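You operate a simulated robot arm through the tools that you are given. There is no shell and no other tool. Be economical: measure what you need, move in short steps, check, and stop when the job is done.

You run a simulated two-armed robot. Do the job below in one go: nothing can be reset, and whatever is moved stays where it is left.

JOB
Pick up the purple spanner with one hand, pass it to the other hand and put it on the low shelf of the gripper bench.

It is judged by the outcome, as a careful person would: the job done as asked, and still so three seconds after it is handed in. It fails if anything else is knocked over, pushed out of place, dropped, spilled or broken.

ROBOT AND FRAMES
Two 7-joint arms with two-finger parallel grippers on one trunk, on a base that drives. Base frame: it is fixed to the floor where the robot stands at the start and does not move with it; the origin is under the middle of the robot, x ahead of it, y to its left, z up. Units: mm, degrees, N and s.
The left shoulder is at the start at [50, 168, 1107], the right one opposite. With the tool pointing down near the work surface each hand reaches from about 220 to 660 mm from the robot's upright axis, wherever it stands, measured 20 degrees to its own side. Places, roughly: low shelf of the gripper bench [600, -1000, 300]. Payload 1.57 kg a hand.
The TCP of each hand is the grasp point between the finger pads, 30 mm short of the fingertips. In the tool frame z runs along the fingers and y along their closing line. Largest opening 80 mm; finger width 17, thickness 12; the body of the gripper, 40 by 82 mm, starts 80 mm behind the TCP.
Orientation is that of the tool frame in the base frame, as a unit quaternion [w, x, y, z]. With the fingers straight down and closing along the base's y, the tool's x points along the base's -x, its y along +y and its z along -z.

CONTROLS
- The arms move only by the tool play_rows. It takes "left_moves", "right_moves" or both (then of equal length, played together; a hand with none holds still); each is one flat list of numbers, 7 for each row, row after row: the turn, a rotation vector about the base's x, y, z in units of 6 degrees (1.0 is 6 degrees), then the shift along the base's x, y, z in units of 30 mm (1.0 is 30 mm), then the closure, from 0 (fully open) to 1 (shut). In form: [wx, wy, wz, tx, ty, tz, gripper, wx, wy, wz, tx, ty, tz, gripper, ...]. A call has 1 to 8 rows; each row shifts and turns the commanded pose from where the row before left it. A call with a number of a shift or a turn outside -1 to 1 is refused whole. Rows are played at 5 a second. More than 50 mm and 8.6 degrees between two rows, or a gripper value outside its range, and nothing of the call is played. Where a pose cannot be reached the arm comes as near as it can. A force on the tool above 40 N (or 10 N above the force at the start of the call, whichever is more), or a blocked arm, ends the call early, and 0.2 s more pass. Each finger travels about 45 mm/s and halts on what it meets, pressing with about 32 N; the grip force reading is that of the motor and also rises with nothing between the fingers. The clock runs only during rows and for 0.2 s after the last one: add rows that do not move to give the fingers time. It gives the time, the measured TCP pose, the force on the tool (base axes), the opening and the grip force at its end, in the units of the frame above (readings bear some noise), with the torque about the TCP (base axes, N m) and any sound that the robot's microphone picked up, and new pictures: "views" is both (left out), scene, wrist or none (wrist: the cameras of the hands that moved).
- Cameras (640 x 400 px; columns grow to the right, rows downward): "scene" is now at [125.2, -15.6, 1317.4]; the picture's right is [-0.20, -0.98, 0.00], its down [-0.56, 0.11, -0.82] and it looks along [0.81, -0.16, -0.57] (base axes); focal length 267 px, centre (320, 200). "left" rides on the left gripper at [72, 7, -122] in its tool frame; the picture's right is [-0.09, 1.00, 0.00], its down [-0.84, -0.08, -0.54] and it looks along [-0.54, -0.05, 0.84] (tool axes); focal length 238 px, centre (320, 200). "right" rides on the right gripper at [72, -7, -122] in its tool frame; the picture's right is [0.09, 1.00, 0.00], its down [-0.84, 0.08, -0.54] and it looks along [-0.54, 0.05, 0.84] (tool axes); focal length 238 px, centre (320, 200).
- raise_lower(by): slides the trunk up (or, below 0, down) by that many mm; the arms and the scene camera ride with it, the base frame stays. It gives what a move gives, with no picture.
- base_move(legs): drives the robot by 1 to 6 legs, each [ahead, left, turn to the left] in mm, mm and degrees, along the robot's own axes; the way and the turn of a leg run together, so that a leg with both is an arc; at most 1500 mm and 180 degrees a leg. The arms and the cameras ride along, it lands a little off, and it stops where it bumps. It gives what a move gives, and a new picture of the scene camera.
- head_to(pan, tilt): turns the head with the scene camera to pan (to the left, within 80 degrees either way) and tilt (down, from -29 to 69), counted from straight ahead of the robot. It gives what a move gives, and a new picture of the scene camera.
- pixel_to_xyz(camera, pixels): there is no depth. For up to 12 entries [column, row, z] of the newest picture of that camera ("zoom" is the newest enlarged one), the place [x, y] in the base frame at which the ray of that pixel passes the height z, good to about 2 mm. The clock stands still meanwhile.
- zoom(camera, box): a new picture of the part [left, top, right, bottom] of that camera's present view, enlarged. The clock stands still meanwhile.
- sign_off(): hands the job in; it is judged then, once.

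Work in short steps. Measure before you move; look again where a grasp or a placing could have gone wrong, and mend it. You have 80 turns and 260 pictures in all, those below and enlarged ones among them. Open the grippers and draw the arms clear of the work before you hand the job in, unless the task says otherwise; then end with one line.

The tools are called as name(argument=value, ...) on one line, values as JSON. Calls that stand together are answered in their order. play_rows: Moves the arms, as the interface text tells. Its arguments: {"type":"object","properties":{"left_moves":{"type":"array","items":{"type":"number"}},"right_moves":{"type":"array","items":{"type":"number"}},"views":{"type":"string","enum":["both","scene","wrist","none"]}},"required":[]} The other tools are called the same way: raise_lower (by) slides the trunk up or down; base_move (legs) drives the base; head_to (pan, tilt) turns the head that bears the scene camera; pixel_to_xyz (camera, pixels) gives the place at which the rays of pixels pass given heights; zoom (camera, box) takes an enlarged picture of a part of a camera's view; sign_off () hands the job in.

At the start:

```text
t: 0.0
left_eef_pos: [450.5, 58.8, 1160.4]
left_tool_rot: [0.001, -0.001, 1.0, 0.0]
left_force: [0.4, 0.0, -0.5]
left_torque: [0.02, -0.01, 0.0]
left_grip_width: 79.7
left_finger_force: 0.2
right_eef_pos: [409.8, -303.7, 1172.3]
right_tool_rot: [0.0, 0.0, 1.0, 0.0]
right_force: [0.2, 0.1, 0.1]
right_torque: [0.03, -0.01, 0.01]
right_grip_width: 79.8
right_finger_force: 0.0
trunk travel left (down, up): [-275.0, 168.0]
robot x, y, heading: [3.7, -2.2, -0.2]
head pan, tilt: [-11.3, 34.5]
```

scene: 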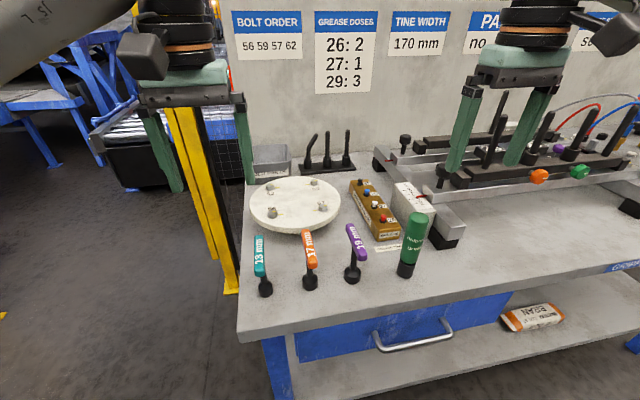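
right: 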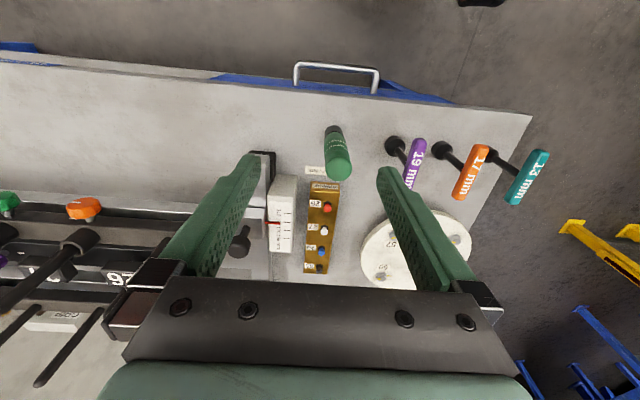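
left: 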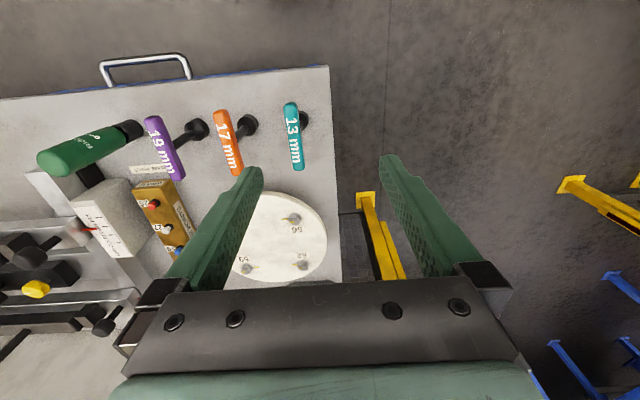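

The purple 19 mm spanner shows at about (355,250) in the scene. I'll enlarge it, and look from the left hand's camera too.

zoom(camera="scene", box=[230, 170, 470, 320])

zoom(camera="left", box=[20, 70, 340, 270])

zoom(camera="right", box=[300, 80, 560, 242])

```text
2.67 times, centred on (350, 245) of scene
```

zoom: 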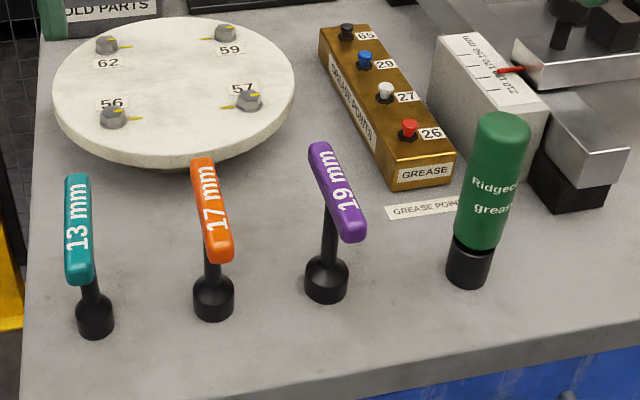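

```text
2.00 times, centred on (180, 170) of left
```

zoom: 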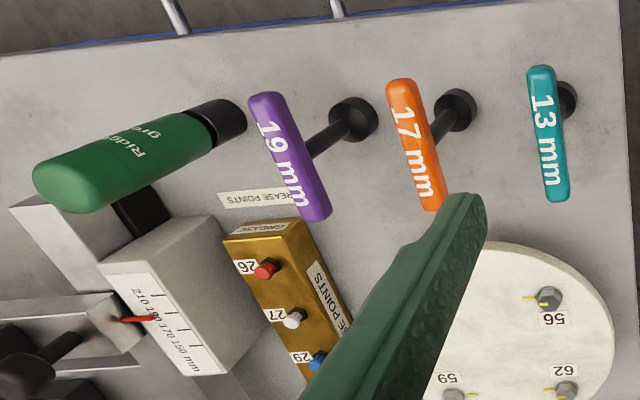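

```text
2.46 times, centred on (430, 161) of right
```

zoom: 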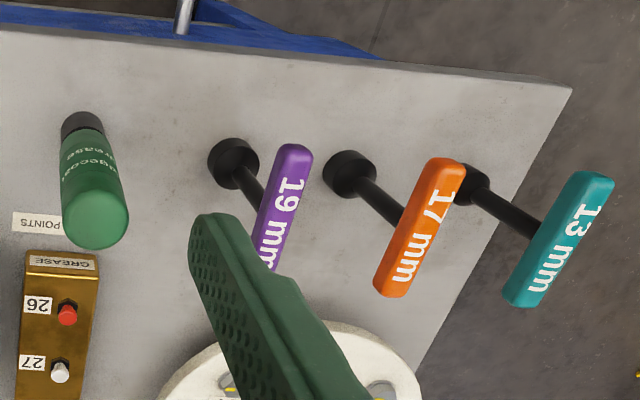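

The spanners are T-handles standing on their sockets. I'll triangulate the handle and socket from the scene and left cameras at several heights.

pixel_to_xyz(camera="scene", pixels=[[352.2, 280, 850], [352.2, 280, 900], [352.2, 280, 950], [348.5, 226, 950], [348.5, 226, 1000], [348.5, 226, 1050], [363, 257, 950], [363, 257, 1000], [363, 257, 1050], [238, 340, 900], [238, 340, 850], [540, 320, 400]])

pixel_to_xyz(camera="left", pixels=[[199, 129, 850], [199, 129, 900], [199, 129, 950], [151, 119, 950], [151, 119, 1000], [151, 119, 1050], [180, 177, 950], [180, 177, 1000], [180, 177, 1050], [328, 67, 900], [328, 67, 850], [328, 67, 950]])

```text
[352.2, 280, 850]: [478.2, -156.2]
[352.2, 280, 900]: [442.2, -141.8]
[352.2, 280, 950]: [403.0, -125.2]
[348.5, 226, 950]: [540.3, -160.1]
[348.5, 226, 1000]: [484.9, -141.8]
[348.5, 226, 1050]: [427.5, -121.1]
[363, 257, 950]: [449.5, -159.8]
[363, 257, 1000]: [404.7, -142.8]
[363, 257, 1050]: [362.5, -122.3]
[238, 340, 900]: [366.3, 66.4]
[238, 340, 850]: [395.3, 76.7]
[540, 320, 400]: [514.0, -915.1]
```

```text
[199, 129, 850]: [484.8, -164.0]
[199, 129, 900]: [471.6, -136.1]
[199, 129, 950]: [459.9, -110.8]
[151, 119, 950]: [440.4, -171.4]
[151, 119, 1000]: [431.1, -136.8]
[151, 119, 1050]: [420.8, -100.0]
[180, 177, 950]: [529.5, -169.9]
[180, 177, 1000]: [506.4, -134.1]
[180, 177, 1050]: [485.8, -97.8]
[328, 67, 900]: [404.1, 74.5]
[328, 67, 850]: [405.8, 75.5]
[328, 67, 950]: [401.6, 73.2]
```

The bench top is near z=835, and the handle lies along x from about (437,-158) to (523,-157), top near z=966. Now I look to the right at the low shelf.

head_to(pan=-55, tilt=35)

head_to(pan=-35, tilt=55)

```text
t: 1.1
left_eef_pos: [449.6, 58.9, 1160.5]
left_tool_rot: [-0.001, 0.0, 1.0, 0.0]
left_force: [1.3, 0.7, -0.7]
left_torque: [0.01, 0.02, 0.05]
left_grip_width: 79.9
left_finger_force: 0.1
right_eef_pos: [410.5, -302.9, 1171.8]
right_tool_rot: [0.0, 0.0, 1.0, 0.0]
right_force: [0.6, 0.1, -0.7]
right_torque: [0.02, -0.02, -0.01]
right_grip_width: 80.0
right_finger_force: 0.1
trunk travel left (down, up): [-275.0, 168.0]
robot x, y, heading: [0.7, 0.3, 0.1]
head pan, tilt: [-55.0, 35.0]
```

scene: 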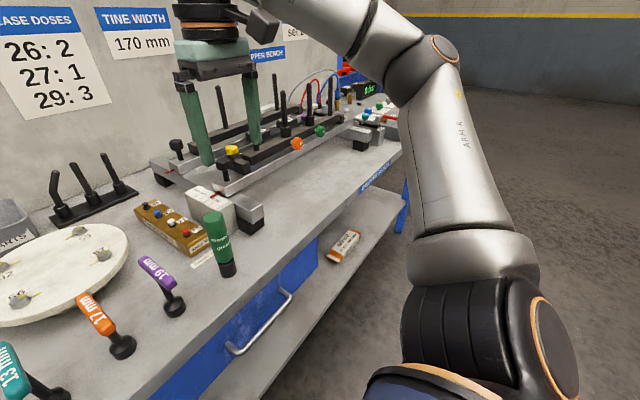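

```text
t: 1.9
left_eef_pos: [450.0, 60.2, 1159.7]
left_tool_rot: [0.0, -0.001, 1.0, 0.0]
left_force: [0.4, -1.1, 0.1]
left_torque: [0.0, -0.01, 0.01]
left_grip_width: 80.1
left_finger_force: 0.2
right_eef_pos: [408.7, -302.8, 1172.7]
right_tool_rot: [0.0, -0.001, 1.0, 0.0]
right_force: [-1.4, -0.6, -0.6]
right_torque: [0.03, -0.01, 0.01]
right_grip_width: 79.9
right_finger_force: 0.0
trunk travel left (down, up): [-275.0, 168.0]
robot x, y, heading: [0.7, -2.7, -0.2]
head pan, tilt: [-35.0, 55.0]
```

scene: 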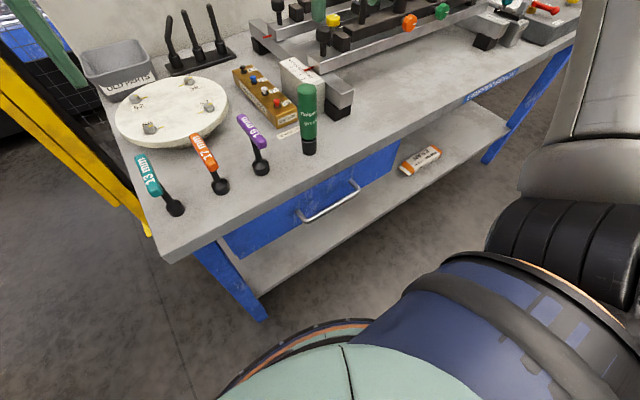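

The shelf shows below the top, to the right of the drawer, its front edge running from (265,290) to (505,132). I measure it at z=300.

pixel_to_xyz(camera="scene", pixels=[[265, 290, 300], [380, 213, 300], [505, 132, 300], [420, 160, 300], [405, 160, 300], [460, 150, 300], [430, 115, 300], [180, 258, 835], [575, 48, 835], [485, 162, 0], [262, 320, 0], [395, 140, 600]])

zoom(camera="scene", box=[350, 40, 590, 190])

```text
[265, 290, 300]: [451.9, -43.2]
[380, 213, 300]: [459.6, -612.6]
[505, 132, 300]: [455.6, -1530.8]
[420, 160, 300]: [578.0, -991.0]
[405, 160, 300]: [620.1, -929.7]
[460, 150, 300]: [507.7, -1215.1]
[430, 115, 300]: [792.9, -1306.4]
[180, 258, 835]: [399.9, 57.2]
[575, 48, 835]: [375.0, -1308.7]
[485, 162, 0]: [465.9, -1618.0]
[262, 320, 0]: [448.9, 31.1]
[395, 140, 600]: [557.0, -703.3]
```

```text
2.67 times, centred on (470, 115) of scene
```

zoom: 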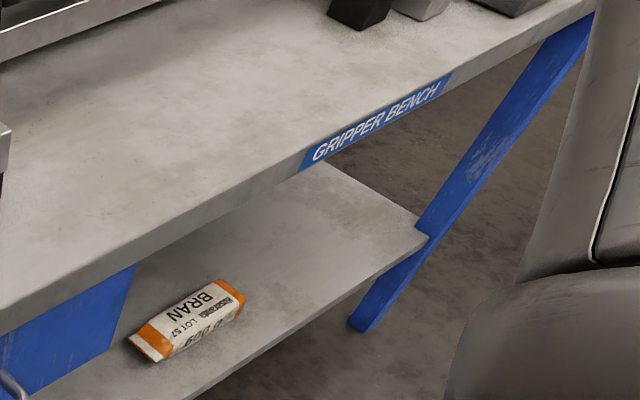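

The shelf front edge is at x≈455 with its surface near z=300, and the bag sits around (600,-960), so there is free shelf about y=-1200. I'll slide the base right so the spanner sits in front of both hands, then look again.

base_move(legs=[[0, -130, 0]])

head_to(pan=0, tilt=45)

zoom(camera="scene", box=[220, 130, 460, 280])

zoom(camera="left", box=[160, 50, 480, 250])

```text
t: 3.2
left_eef_pos: [449.3, -73.3, 1160.1]
left_tool_rot: [0.0, 0.0, 1.0, 0.0]
left_force: [-0.7, 0.5, -0.2]
left_torque: [0.02, 0.0, 0.01]
left_grip_width: 80.0
left_finger_force: 0.0
right_eef_pos: [409.4, -434.4, 1171.8]
right_tool_rot: [0.0, 0.0, 1.0, 0.001]
right_force: [-0.1, 0.6, 1.0]
right_torque: [0.03, 0.01, 0.0]
right_grip_width: 80.0
right_finger_force: 0.1
trunk travel left (down, up): [-275.0, 168.0]
robot x, y, heading: [-2.3, -130.6, 0.0]
head pan, tilt: [-35.0, 55.0]
```

scene: 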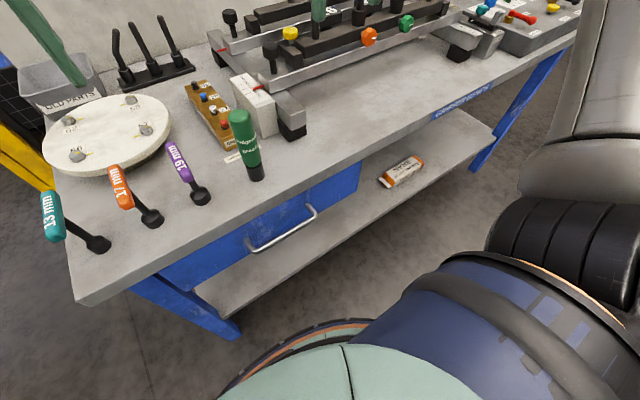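

```text
t: 4.2
left_eef_pos: [450.6, -71.6, 1159.8]
left_tool_rot: [0.0, 0.0, 1.0, 0.0]
left_force: [-0.3, -0.2, -0.2]
left_torque: [0.01, -0.02, -0.01]
left_grip_width: 80.2
left_finger_force: 0.1
right_eef_pos: [409.6, -434.0, 1173.1]
right_tool_rot: [0.0, 0.001, 1.0, 0.0]
right_force: [0.7, -0.6, -0.2]
right_torque: [-0.02, 0.01, 0.0]
right_grip_width: 80.0
right_finger_force: 0.0
trunk travel left (down, up): [-275.0, 168.0]
robot x, y, heading: [1.4, -134.2, -0.0]
head pan, tilt: [0.0, 45.0]
```

scene: 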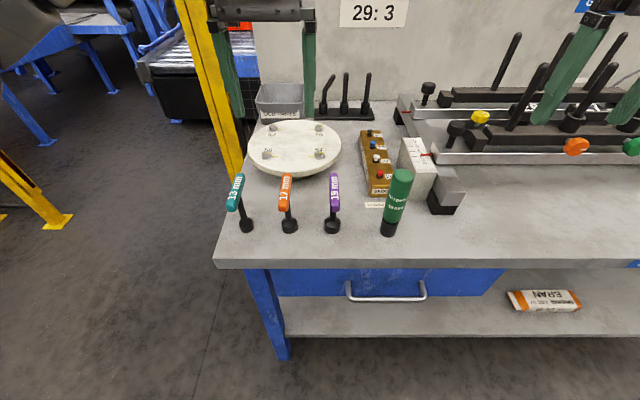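

```text
2.67 times, centred on (340, 205) of scene
```

zoom: 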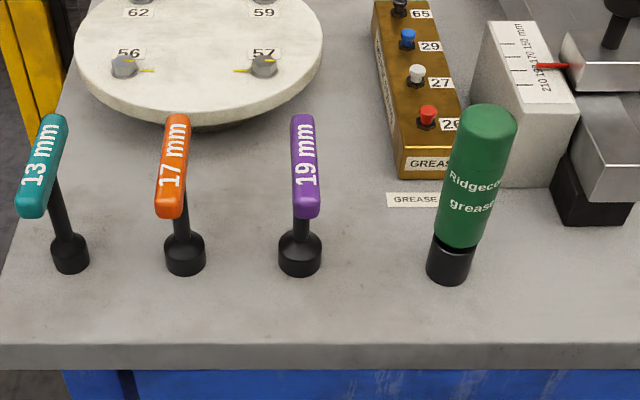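

```text
2.00 times, centred on (320, 150) of left
```

zoom: 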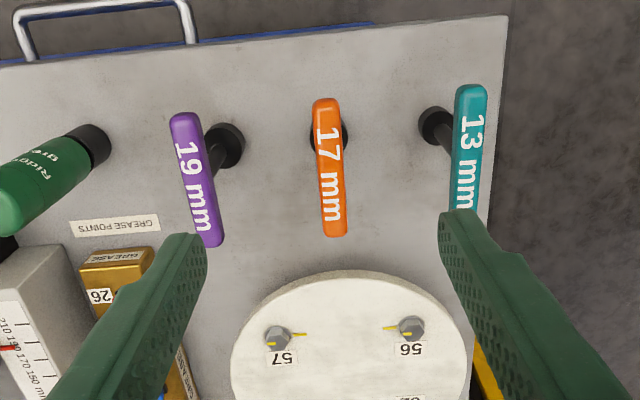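

Refining the handle position from this new viewpoint, plus the green tube.

pixel_to_xyz(camera="left", pixels=[[252, 107.5, 950], [252, 107.5, 970], [265, 171.5, 950], [265, 171.5, 970], [275, 124, 870], [324, 100, 950], [324, 100, 970]])

pixel_to_xyz(camera="scene", pixels=[[333.6, 174, 950], [333.6, 174, 970], [334.7, 207, 950], [334.7, 207, 970], [332.5, 231, 835], [388.8, 233, 835], [403.7, 172, 960], [403.7, 172, 1000], [320, 258, 835], [332.5, 222, 865]])

```text
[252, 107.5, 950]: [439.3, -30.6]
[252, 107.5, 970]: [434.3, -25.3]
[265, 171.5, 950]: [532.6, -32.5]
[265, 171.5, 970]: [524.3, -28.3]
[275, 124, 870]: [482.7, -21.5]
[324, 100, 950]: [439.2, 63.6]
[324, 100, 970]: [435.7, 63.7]
```

```text
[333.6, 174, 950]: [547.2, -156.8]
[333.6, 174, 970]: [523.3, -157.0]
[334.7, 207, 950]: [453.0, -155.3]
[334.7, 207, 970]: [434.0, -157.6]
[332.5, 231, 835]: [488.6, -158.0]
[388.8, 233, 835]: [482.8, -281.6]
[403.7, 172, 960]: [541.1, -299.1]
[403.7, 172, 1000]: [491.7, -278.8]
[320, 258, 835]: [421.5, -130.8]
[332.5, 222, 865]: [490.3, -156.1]
```

Handle runs x≈434–524, y≈-157, z≈970 top; tube at y≈-281 and orange at y≈-67 leave room. I bring the left hand above the handle, stopping short to check.

play_rows(left_moves=[0, 0, 0, 0.33, -0.95, 0, 0.3, 0, 0, 0, 0.33, -0.95, 0, 0.3, 0, 0, 0, 0.32, -0.95, 0, 0.3, 0, 0, 0, 0, 0, -1, 0.3, 0, 0, 0, 0, 0, -1, 0.3, 0, 0, 0, 0, 0, -1, 0.3, 0, 0, 0, 0, 0, -1, 0.3, 0, 0, 0, 0, 0, 0, 0.3])

zoom(camera="left", box=[160, 50, 480, 250])

```text
t: 6.0
left_eef_pos: [480.4, -157.8, 1040.0]
left_tool_rot: [0.0, -0.001, 1.0, 0.0]
left_force: [-0.1, 0.4, 0.4]
left_torque: [0.04, 0.02, 0.0]
left_grip_width: 56.1
left_finger_force: 0.0
right_eef_pos: [409.5, -433.9, 1173.3]
right_tool_rot: [0.0, 0.0, 1.0, 0.0]
right_force: [-0.1, -1.2, 0.5]
right_torque: [0.04, 0.0, -0.04]
right_grip_width: 80.0
right_finger_force: 0.2
trunk travel left (down, up): [-275.0, 168.0]
robot x, y, heading: [-0.6, -132.3, -0.1]
head pan, tilt: [0.0, 45.0]
```

scene: 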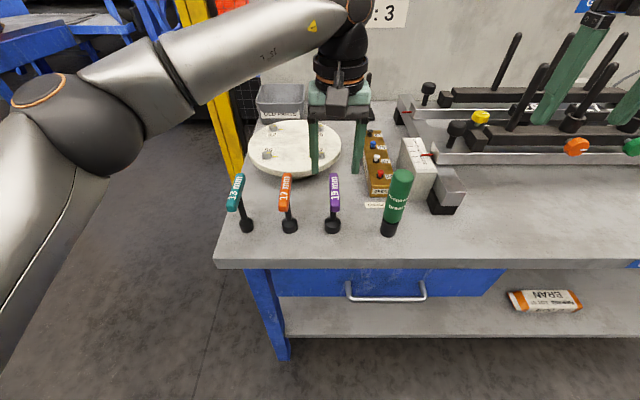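
left: 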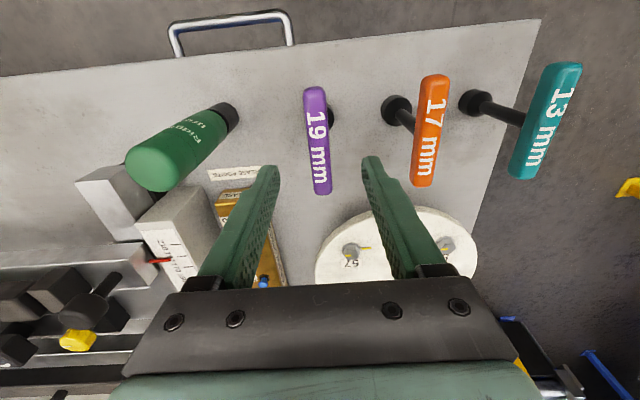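

```text
2.00 times, centred on (320, 150) of left
```

zoom: 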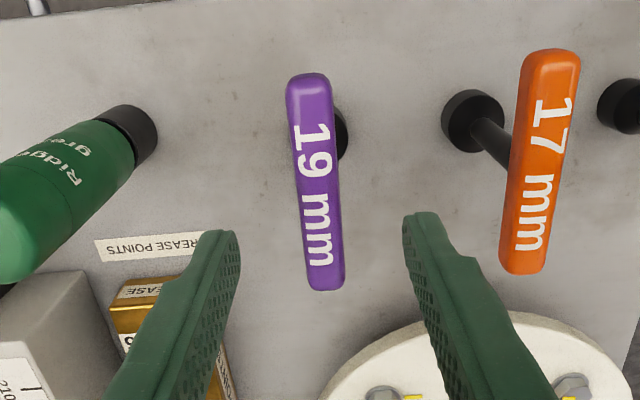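

The handle now spans from (315,88) to (321,193) in the left view, with fingers either side. I recheck its position from this view.

pixel_to_xyz(camera="left", pixels=[[315, 90, 960], [315, 90, 970], [321, 191, 960], [321, 191, 970], [319, 140, 970]])

```text
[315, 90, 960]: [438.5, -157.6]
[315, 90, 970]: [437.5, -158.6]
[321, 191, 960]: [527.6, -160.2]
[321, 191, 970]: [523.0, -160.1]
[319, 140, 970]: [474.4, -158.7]
```

Centre is about (481,-159), under the TCP. I lower 78 mm to z≈962 and close.

play_rows(left_moves=[0, 0, 0, 0, -0.03, -0.9, 0.3, 0, 0, 0, 0, 0, -0.9, 0.3, 0, 0, 0, 0, 0, -0.8, 0.3, 0, 0, 0, 0, 0, 0, 0.3, 0, 0, 0, 0, 0, 0, 1, 0, 0, 0, 0, 0, 0, 1, 0, 0, 0, 0, 0, 0, 1, 0, 0, 0, 0, 0, 0, 1])

zoom(camera="scene", box=[220, 130, 460, 280])

```text
t: 7.8
left_eef_pos: [480.8, -159.2, 963.3]
left_tool_rot: [-0.001, -0.002, 1.0, 0.0]
left_force: [0.2, 0.1, 0.5]
left_torque: [0.05, -0.02, 0.01]
left_grip_width: 17.4
left_finger_force: 29.4
right_eef_pos: [408.8, -434.9, 1172.4]
right_tool_rot: [0.0, 0.0, 1.0, 0.0]
right_force: [0.1, 0.2, -0.7]
right_torque: [0.04, 0.01, 0.04]
right_grip_width: 80.0
right_finger_force: 0.0
trunk travel left (down, up): [-275.0, 168.0]
robot x, y, heading: [1.6, -133.1, -0.3]
head pan, tilt: [0.0, 45.0]
```

scene: 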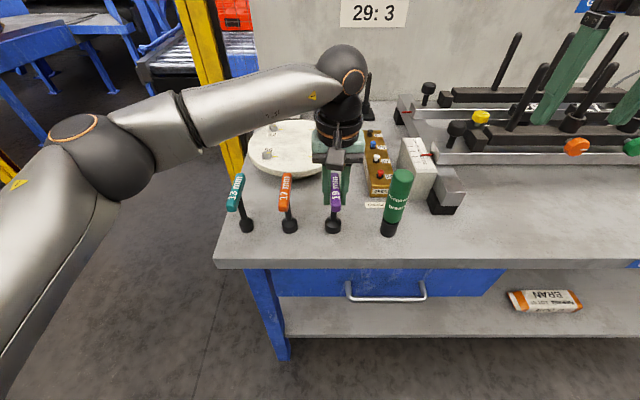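
left: 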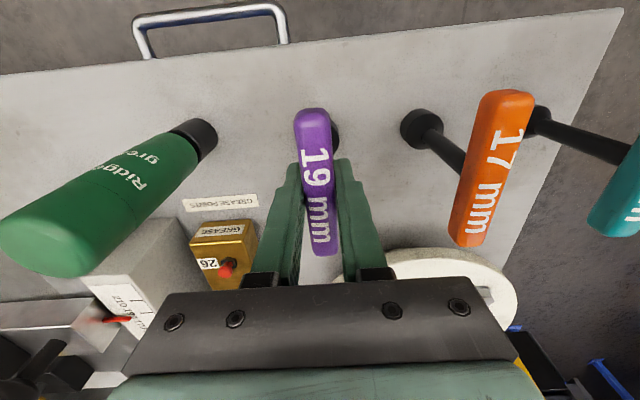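

```text
2.67 times, centred on (340, 205) of scene
```

zoom: 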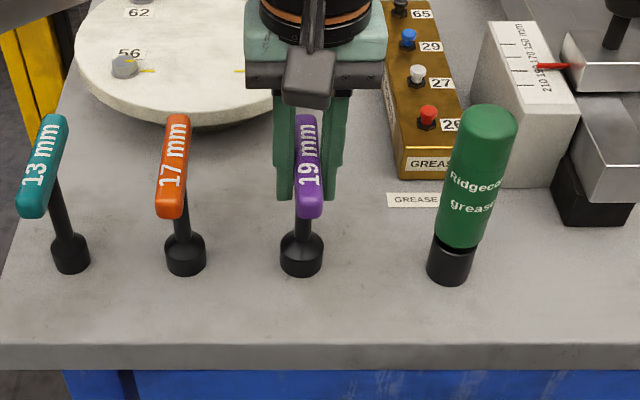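

The grip holds at 17.4 mm with 29 N. I lift straight up 210 mm and check.

play_rows(left_moves=[0, 0, 0, 0, 0, 0.5, 1, 0, 0, 0, 0, 0, 1, 1, 0, 0, 0, 0, 0, 1, 1, 0, 0, 0, 0, 0, 1, 1, 0, 0, 0, 0, 0, 1, 1, 0, 0, 0, 0, 0, 1, 1, 0, 0, 0, 0, 0, 1, 1, 0, 0, 0, -0.5, 0, 0.5, 1])

```text
t: 9.6
left_eef_pos: [463.7, -158.1, 1174.2]
left_tool_rot: [0.0, 0.0, 1.0, 0.0]
left_force: [0.3, 0.7, -1.1]
left_torque: [0.04, 0.01, -0.02]
left_grip_width: 17.7
left_finger_force: 32.0
right_eef_pos: [409.1, -434.8, 1173.5]
right_tool_rot: [0.0, 0.001, 1.0, 0.0]
right_force: [0.3, -0.2, -0.1]
right_torque: [0.01, -0.01, 0.01]
right_grip_width: 80.3
right_finger_force: 0.1
trunk travel left (down, up): [-275.0, 168.0]
robot x, y, heading: [1.1, -130.5, -0.1]
head pan, tilt: [0.0, 45.0]
```

scene: 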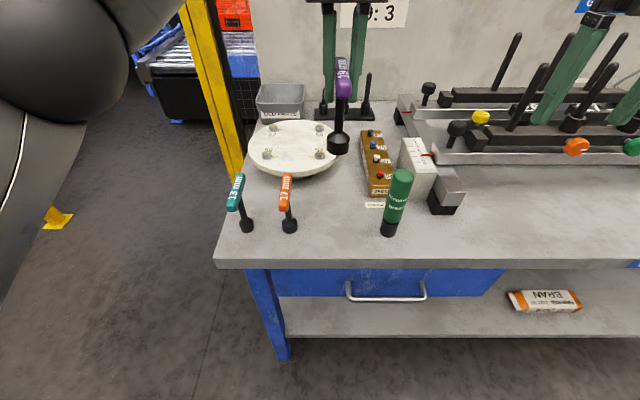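
left: 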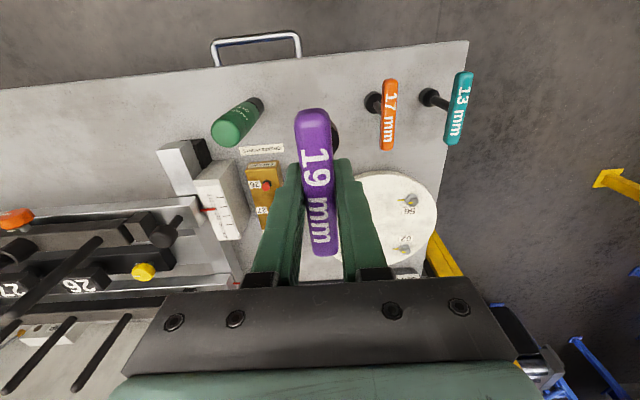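

The spanner is up: stem near (466,-158), its bottom near z=1046. Now I turn the right hand to point forward and 30° below horizontal, so it can take the stem; first the pitch.

play_rows(right_moves=[0, -1, 0, 0, 0, 0, 0, 0, -1, 0, 0, 0, 0, 0, 0, -1, 0, 0, 0, 0, 0, 0, -1, 0, 0, 0, 0, 0, 0, -1, 0, 0, 0, 0, 0, 0, -1, 0, 0, 0, 0, 0, 0, -1, 0, 0, 0, 0, 0, 0, -1, 0, 0, 0, 0, 0], views="none")

play_rows(right_moves=[0, -1, 0, 0, 0, 0, 0, 0, -1, 0, 0, 0, 0, 0, 0, 0, 1, 0, 0, 0, 0, 0, 0, 1, 0, 0, 0, 0, 0, 0, 1, 0, 0, 0, 0, 0, 0, 1, 0, 0, 0, 0, 0, 0, 1, 0, 0, 0, 0, 0, 0, 0, 0, 0, 0, 0])

```text
t: 11.4
left_eef_pos: [464.2, -158.7, 1172.6]
left_tool_rot: [0.0, 0.0, 1.0, 0.001]
left_force: [0.2, -0.5, -2.4]
left_torque: [-0.01, 0.03, 0.01]
left_grip_width: 17.8
left_finger_force: 31.7
right_eef_pos: [409.4, -433.8, 1173.0]
right_tool_rot: [0.408, 0.0, 0.913, 0.001]
right_force: [0.7, 0.1, 1.2]
right_torque: [0.02, -0.02, -0.04]
right_grip_width: 80.0
right_finger_force: 0.1
trunk travel left (down, up): [-275.0, 168.0]
robot x, y, heading: [0.6, -131.1, 0.0]
head pan, tilt: [0.0, 45.0]
```

```text
t: 13.2
left_eef_pos: [464.0, -157.6, 1173.6]
left_tool_rot: [0.001, 0.0, 1.0, 0.0]
left_force: [0.6, 0.4, -1.4]
left_torque: [0.0, 0.01, -0.02]
left_grip_width: 17.6
left_finger_force: 31.6
right_eef_pos: [410.0, -434.0, 1171.8]
right_tool_rot: [0.483, -0.225, 0.836, 0.13]
right_force: [0.4, -1.0, -0.2]
right_torque: [0.02, -0.02, 0.03]
right_grip_width: 79.9
right_finger_force: 0.0
trunk travel left (down, up): [-275.0, 168.0]
robot x, y, heading: [-3.4, -129.5, 0.0]
head pan, tilt: [0.0, 45.0]
```

scene: 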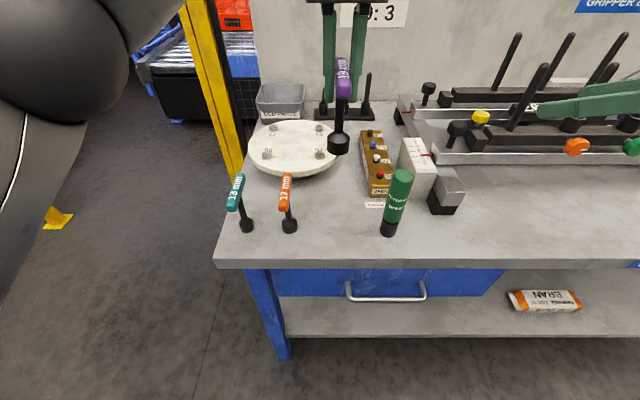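
right: 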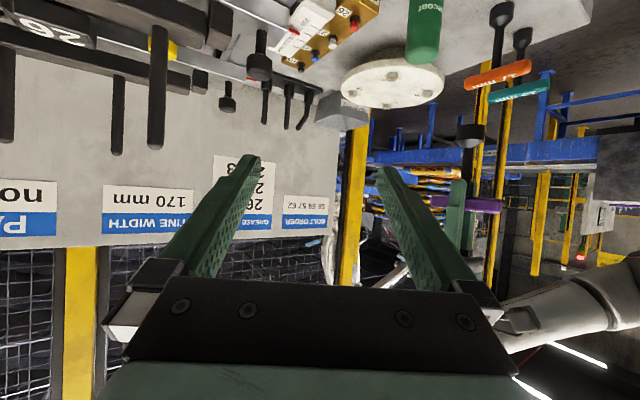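

Orientation reached. I move the right hand to about (360,-220,1110), 120 mm behind the stem along its pointing direction.

play_rows(right_moves=[0, 0, 0, -0.8, 0.6, -0.2, 0, 0, 0, 0, -0.86, 0.8, -0.27, 0, 0, 0, 0, 0, 1, -0.27, 0, 0, 0, 0, 0, 1, -0.27, 0, 0, 0, 0, 0, 1, -0.27, 0, 0, 0, 0, 0, 1, -0.27, 0, 0, 0, 0, 0, 1, -0.27, 0, 0, 0, 0, 0, 0.73, -0.27, 0])

head_to(pan=0, tilt=25)

```text
t: 15.0
left_eef_pos: [464.5, -158.2, 1172.2]
left_tool_rot: [0.001, 0.0, 1.0, 0.0]
left_force: [0.1, 0.5, -1.5]
left_torque: [0.02, 0.02, -0.03]
left_grip_width: 17.9
left_finger_force: 32.5
right_eef_pos: [380.5, -221.1, 1125.7]
right_tool_rot: [0.483, -0.223, 0.837, 0.129]
right_force: [0.5, 0.1, -0.2]
right_torque: [-0.02, 0.0, 0.02]
right_grip_width: 79.9
right_finger_force: 0.1
right hand out of reach, approached as far as the arm can: row 5, 6, 8
trunk travel left (down, up): [-275.0, 168.0]
robot x, y, heading: [2.5, -130.8, 0.3]
head pan, tilt: [0.0, 45.0]
```

scene: 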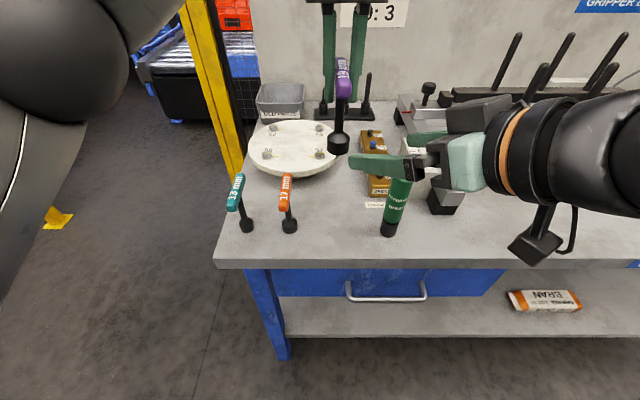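
right: 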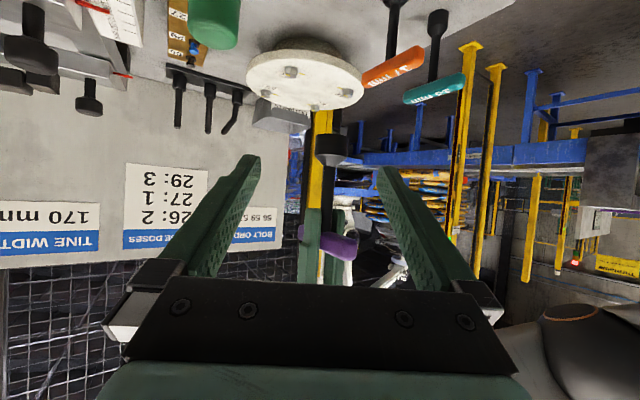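

```text
t: 15.9
left_eef_pos: [465.2, -158.4, 1173.2]
left_tool_rot: [0.0, 0.0, 1.0, 0.001]
left_force: [-1.4, 0.7, -2.4]
left_torque: [-0.03, 0.02, -0.01]
left_grip_width: 17.6
left_finger_force: 32.0
right_eef_pos: [379.1, -222.8, 1124.3]
right_tool_rot: [0.482, -0.224, 0.837, 0.13]
right_force: [-0.7, 0.2, -0.4]
right_torque: [-0.01, 0.01, -0.06]
right_grip_width: 79.8
right_finger_force: 0.2
trunk travel left (down, up): [-275.0, 168.0]
robot x, y, heading: [0.9, -132.5, -0.1]
head pan, tilt: [0.0, 25.0]
```

scene: 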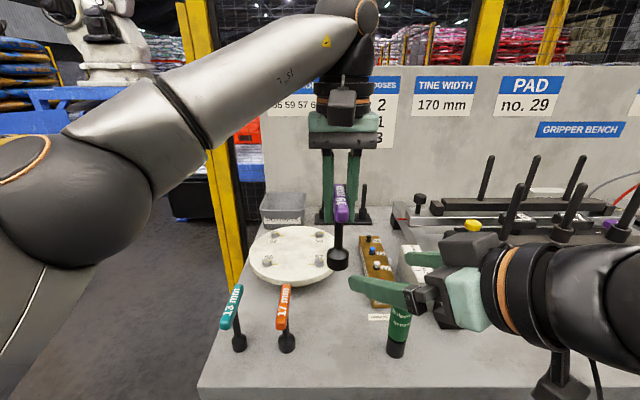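

The right hand stopped at its inner limit at (380,-222,1125), which is fine as a pre-grasp, with the stem about 106 mm ahead and 12 mm left. I step halfway in and check.

play_rows(right_moves=[0, 0, 0, 0.7, 0.53, -0.12, 0, 0, 0, 0, 0.7, 0.53, -0.12, 0, 0, 0, 0, 0, 0, 0, 0])

zoom(camera="right", box=[200, 80, 460, 300])

zoom(camera="scene", box=[270, 150, 510, 300])

```text
t: 16.7
left_eef_pos: [463.9, -157.8, 1173.8]
left_tool_rot: [0.0, 0.0, 1.0, 0.0]
left_force: [-1.4, 0.2, -3.4]
left_torque: [0.03, 0.01, 0.02]
left_grip_width: 17.6
left_finger_force: 32.3
right_eef_pos: [421.0, -188.9, 1118.5]
right_tool_rot: [0.483, -0.223, 0.836, 0.13]
right_force: [0.0, -0.3, -0.6]
right_torque: [0.01, 0.04, 0.01]
right_grip_width: 79.9
right_finger_force: 0.1
trunk travel left (down, up): [-275.0, 168.0]
robot x, y, heading: [1.3, -130.3, 0.0]
head pan, tilt: [0.0, 25.0]
```

scene: 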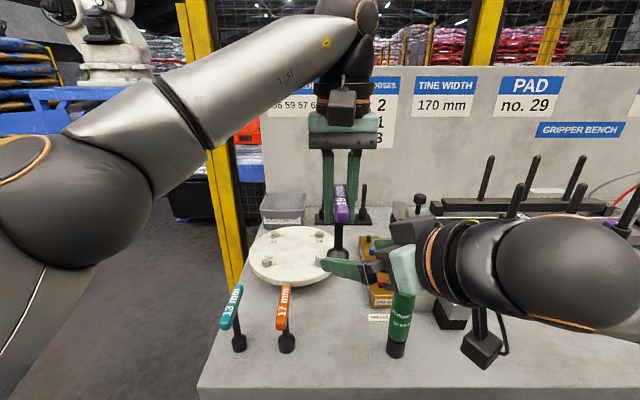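
right: 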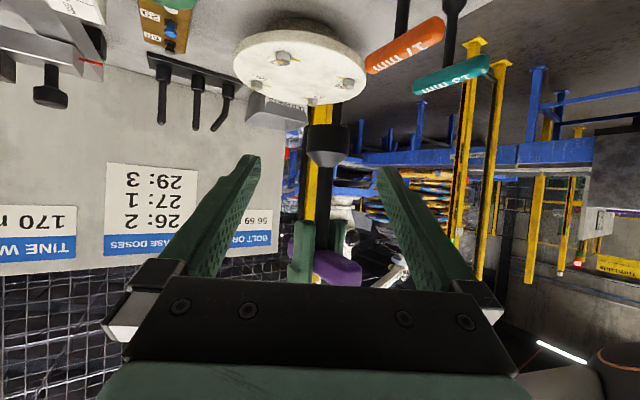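

```text
1.82 times, centred on (330, 190) of right
```

zoom: 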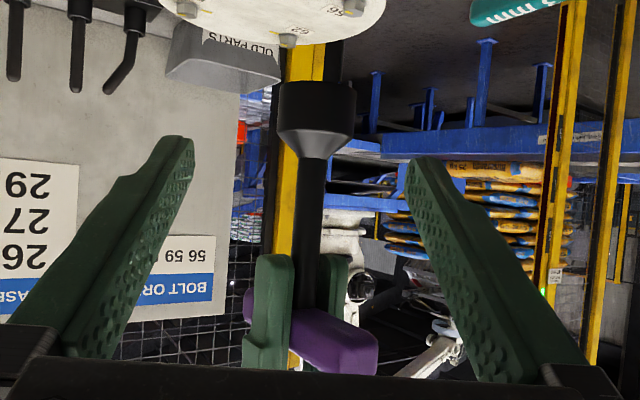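

```text
2.67 times, centred on (390, 225) of scene
```

zoom: 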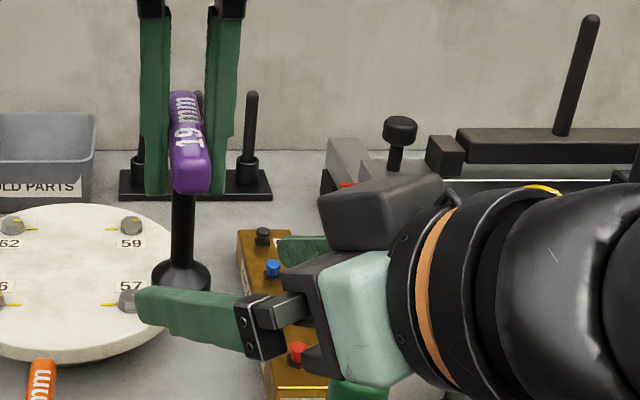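

The stem appears centred at column ~326 in the right view, neck of the socket at row ~165 and left fingertips at row ~220. I convert these to heights where the rays meet the stem.

pixel_to_xyz(camera="right", pixels=[[325, 165, 1075], [325, 165, 1085], [325, 165, 1095], [325, 218, 1130], [325, 218, 1140], [325, 218, 1150], [325, 192, 1100], [325, 192, 1110]])

pixel_to_xyz(camera="scene", pixels=[[339, 240, 1110], [339, 240, 1100], [338, 252, 1083]])

```text
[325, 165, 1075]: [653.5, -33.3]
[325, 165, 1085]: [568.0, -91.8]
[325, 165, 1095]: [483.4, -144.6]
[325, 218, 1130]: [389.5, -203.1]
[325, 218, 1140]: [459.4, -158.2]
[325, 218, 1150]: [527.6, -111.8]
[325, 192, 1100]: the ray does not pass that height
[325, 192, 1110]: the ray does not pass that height
```

```text
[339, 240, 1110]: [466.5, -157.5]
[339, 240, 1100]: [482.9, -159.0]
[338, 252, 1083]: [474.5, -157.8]
```

The free stem runs from z≈1096 to 1141, so gripping at z≈1117 suits. I move the last (43,31,-2) mm with fingers open.

play_rows(right_moves=[0, 0, 0, 0.48, 0.34, -0.02, 0, 0, 0, 0, 0.48, 0.34, -0.02, 0, 0, 0, 0, 0.48, 0.34, -0.02, 0, 0, 0, 0, 0, 0, 0, 0])

zoom(camera="scene", box=[270, 150, 510, 300])

zoom(camera="right", box=[200, 80, 460, 300])

```text
t: 17.7
left_eef_pos: [464.6, -159.1, 1173.2]
left_tool_rot: [-0.001, 0.0, 1.0, 0.001]
left_force: [0.7, -0.1, -1.8]
left_torque: [-0.02, 0.02, -0.01]
left_grip_width: 17.6
left_finger_force: 32.3
right_eef_pos: [464.7, -159.0, 1118.2]
right_tool_rot: [0.483, -0.223, 0.837, 0.129]
right_force: [-0.7, -0.7, -0.2]
right_torque: [-0.04, -0.01, -0.01]
right_grip_width: 80.2
right_finger_force: 0.0
trunk travel left (down, up): [-275.0, 168.0]
robot x, y, heading: [3.9, -128.2, 0.2]
head pan, tilt: [0.0, 25.0]
```

scene: 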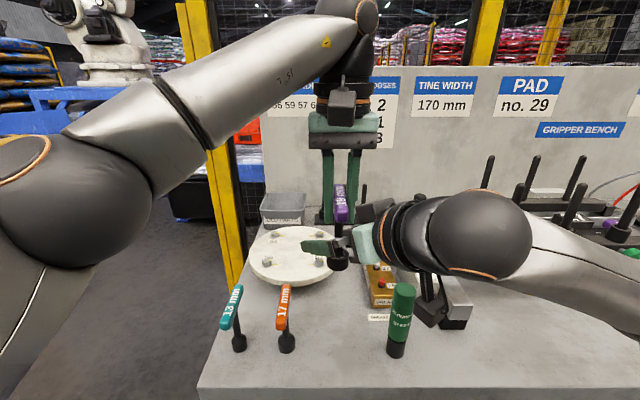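
right: 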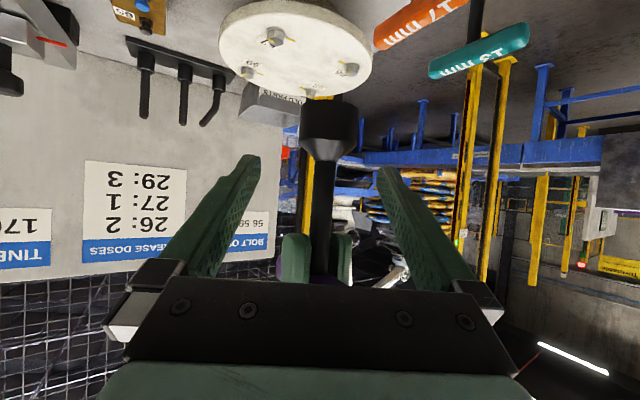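

```text
2.67 times, centred on (390, 225) of scene
```

zoom: 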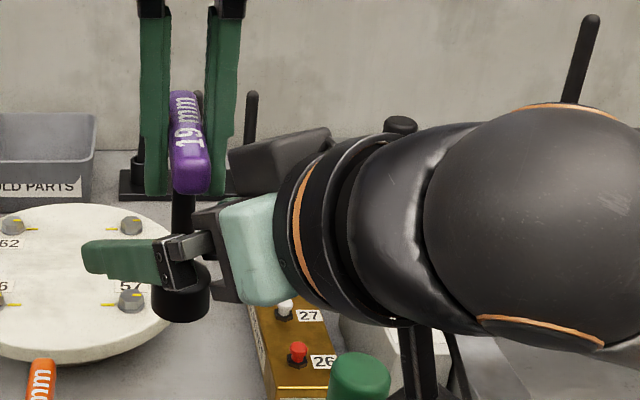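

```text
1.82 times, centred on (330, 190) of right
```

zoom: 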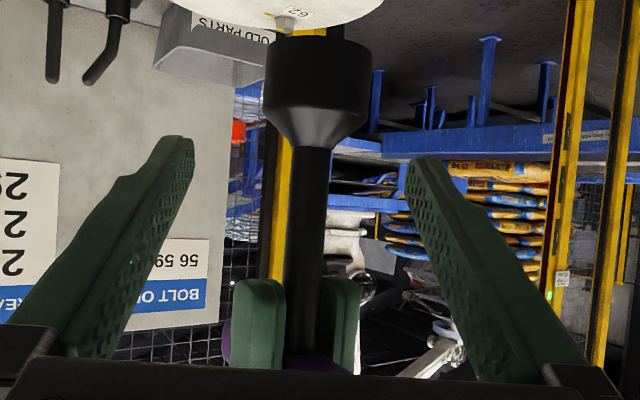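

The stem is centred on the TCP pixel (≈(320,192)), clear of the socket neck and the left fingertips. I close the right fingers.

play_rows(right_moves=[0, 0, 0, 0, 0, 0, 1, 0, 0, 0, 0, 0, 0, 1, 0, 0, 0, 0, 0, 0, 1, 0, 0, 0, 0, 0, 0, 1, 0, 0, 0, 0, 0, 0, 1, 0, 0, 0, 0, 0, 0, 1])

```text
t: 19.1
left_eef_pos: [464.9, -159.6, 1172.6]
left_tool_rot: [0.002, 0.0, 1.0, -0.001]
left_force: [5.4, -9.8, -3.1]
left_torque: [-0.18, -0.45, -0.03]
left_grip_width: 17.8
left_finger_force: 32.3
right_eef_pos: [463.8, -159.3, 1117.7]
right_tool_rot: [0.483, -0.225, 0.836, 0.13]
right_force: [-4.7, 8.5, 0.7]
right_torque: [-0.25, 0.1, 0.03]
right_grip_width: 12.8
right_finger_force: 29.6
trunk travel left (down, up): [-275.0, 168.0]
robot x, y, heading: [0.4, -131.5, 0.1]
head pan, tilt: [0.0, 25.0]
```

scene: 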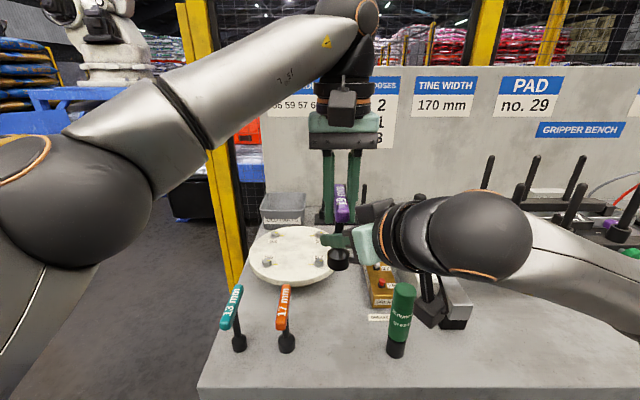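
right: 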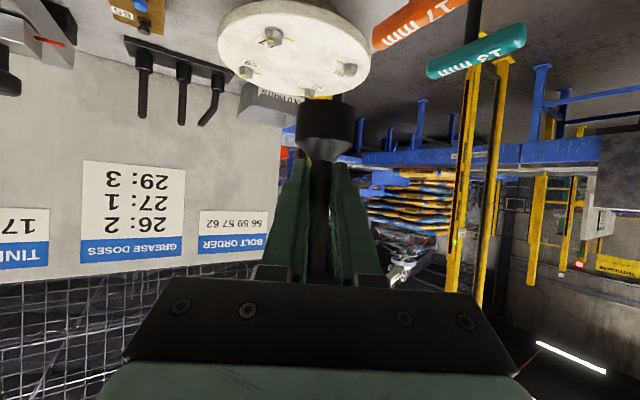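

The right hand holds the stem at 12.8 mm with 30 N. I open the left fingers, then raise the left hand.

play_rows(left_moves=[0, 0, 0, 0, 0, 0, 0.5, 0, 0, 0, 0, 0, 0, 0.3, 0, 0, 0, 0, 0, 0, 0.3, 0, 0, 0, 0, 0, 0.5, 0.3, 0, 0, 0, 0, 0, 1, 0.3, 0, 0, 0, 0, 0, 1, 0.3, 0, 0, 0, 0, 0, 1, 0.3], right_moves=[0, 0, 0, 0, 0, 0, 1, 0, 0, 0, 0, 0, 0, 1, 0, 0, 0, 0, 0, 0, 1, 0, 0, 0, 0, 0, 0, 1, 0, 0, 0, 0, 0, 0, 1, 0, 0, 0, 0, 0, 0, 1, 0, 0, 0, 0, 0, 0, 1])

zoom(camera="scene", box=[270, 150, 510, 300])

```text
t: 20.7
left_eef_pos: [465.5, -157.6, 1198.9]
left_tool_rot: [0.001, 0.0, 1.0, -0.001]
left_force: [-1.1, 0.4, 0.1]
left_torque: [0.02, 0.01, -0.01]
left_grip_width: 56.0
left_finger_force: 0.0
left hand out of reach, approached as far as the arm can: row 5, 6, 7
right_eef_pos: [464.8, -159.4, 1117.3]
right_tool_rot: [0.483, -0.224, 0.837, 0.13]
right_force: [-0.2, 0.2, -0.5]
right_torque: [0.01, -0.01, -0.01]
right_grip_width: 12.4
right_finger_force: 29.1
trunk travel left (down, up): [-275.0, 168.0]
robot x, y, heading: [-1.0, -130.5, 0.1]
head pan, tilt: [0.0, 25.0]
```

scene: 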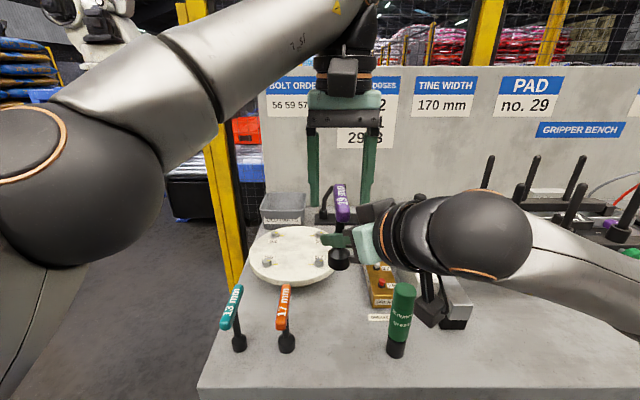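
right: 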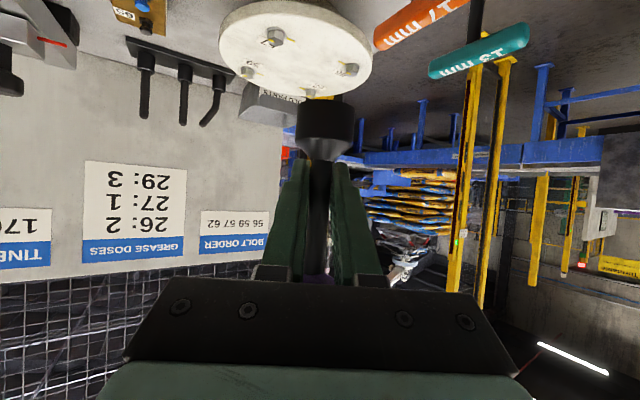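
left: 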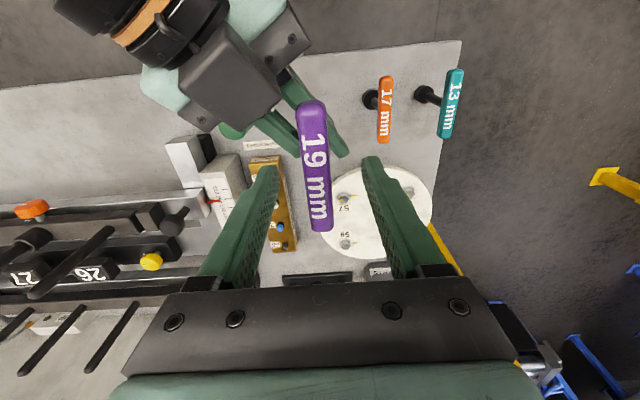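

```text
2.67 times, centred on (390, 225) of scene
```

zoom: 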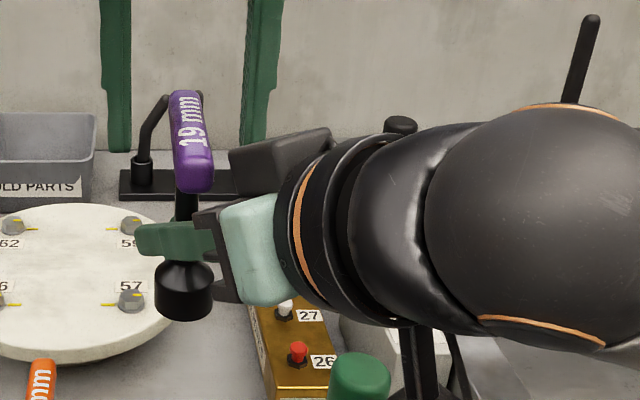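

The spanner stays with the right hand; the left arm reached its top at z=1199 with tips still beside the handle. I lower the right hand 48 mm so the handle drops clear, over free space.

play_rows(right_moves=[0, 0, 0, 0, 0, -0.8, 1, 0, 0, 0, 0, 0, -0.8, 1, 0, 0, 0, 0, 0, 0, 1])

```text
t: 21.5
left_eef_pos: [464.0, -157.0, 1197.9]
left_tool_rot: [0.0, -0.001, 1.0, -0.001]
left_force: [0.4, -0.1, -1.1]
left_torque: [-0.01, 0.01, 0.01]
left_grip_width: 55.9
left_finger_force: 0.0
right_eef_pos: [464.7, -159.2, 1067.9]
right_tool_rot: [0.483, -0.224, 0.836, 0.13]
right_force: [1.0, 0.3, 0.2]
right_torque: [-0.01, 0.02, 0.01]
right_grip_width: 12.4
right_finger_force: 30.0
trunk travel left (down, up): [-275.0, 168.0]
robot x, y, heading: [0.2, -131.1, -0.0]
head pan, tilt: [0.0, 25.0]
```

scene: 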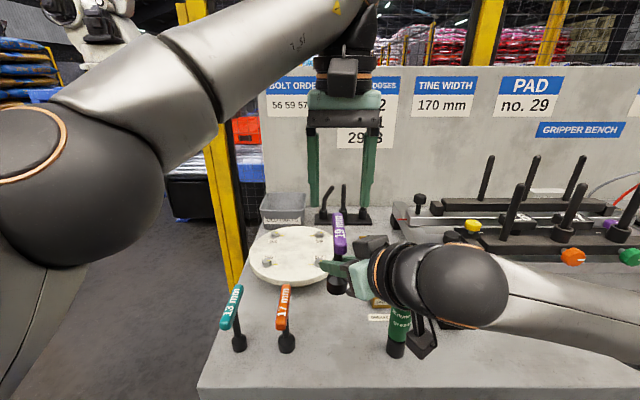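
right: 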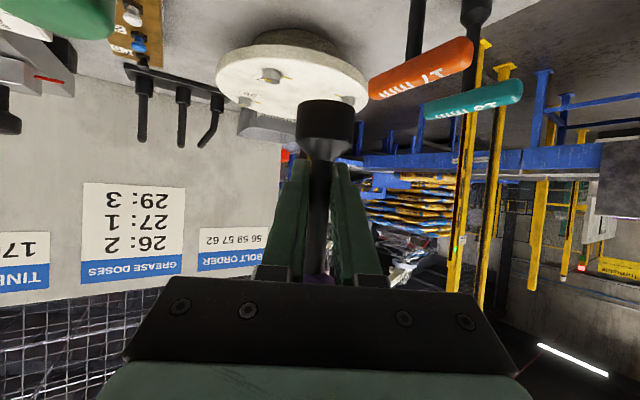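

The handle top is now ~37 mm below the left fingertips. I move the left hand away to the left and slightly back.

play_rows(left_moves=[0, 0, 0, 0, 1, 0, 0.3, 0, 0, 0, 0, 1, 0, 0.3, 0, 0, 0, 0, 1, 0, 0.3, 0, 0, 0, 0, 1, 0, 0.3, 0, 0, 0, 0, 1, 0, 0.3, 0, 0, 0, -0.5, 1, 0, 0.3, 0, 0, 0, -0.5, 1, 0, 0.3, 0, 0, 0, -0.5, 1, 0, 0.3], views="scene")

```text
t: 23.3
left_eef_pos: [415.8, 81.5, 1198.3]
left_tool_rot: [0.0, -0.001, 1.0, -0.001]
left_force: [0.0, 0.0, 0.7]
left_torque: [0.0, -0.03, -0.01]
left_grip_width: 56.0
left_finger_force: 0.0
right_eef_pos: [464.7, -157.9, 1068.9]
right_tool_rot: [0.483, -0.225, 0.836, 0.13]
right_force: [-0.1, -0.4, -0.3]
right_torque: [0.01, -0.01, 0.01]
right_grip_width: 12.2
right_finger_force: 29.4
trunk travel left (down, up): [-275.0, 168.0]
robot x, y, heading: [3.6, -130.5, 0.1]
head pan, tilt: [0.0, 25.0]
```

scene: 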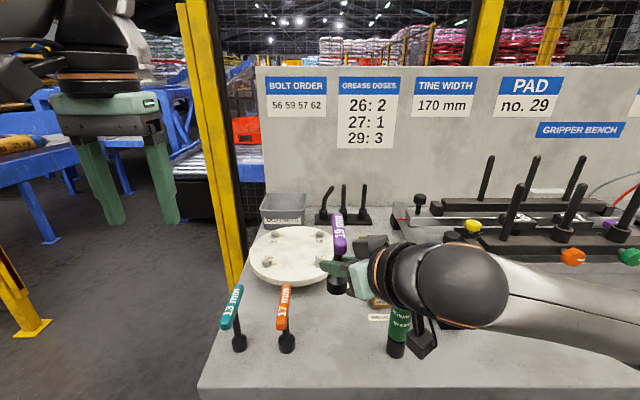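

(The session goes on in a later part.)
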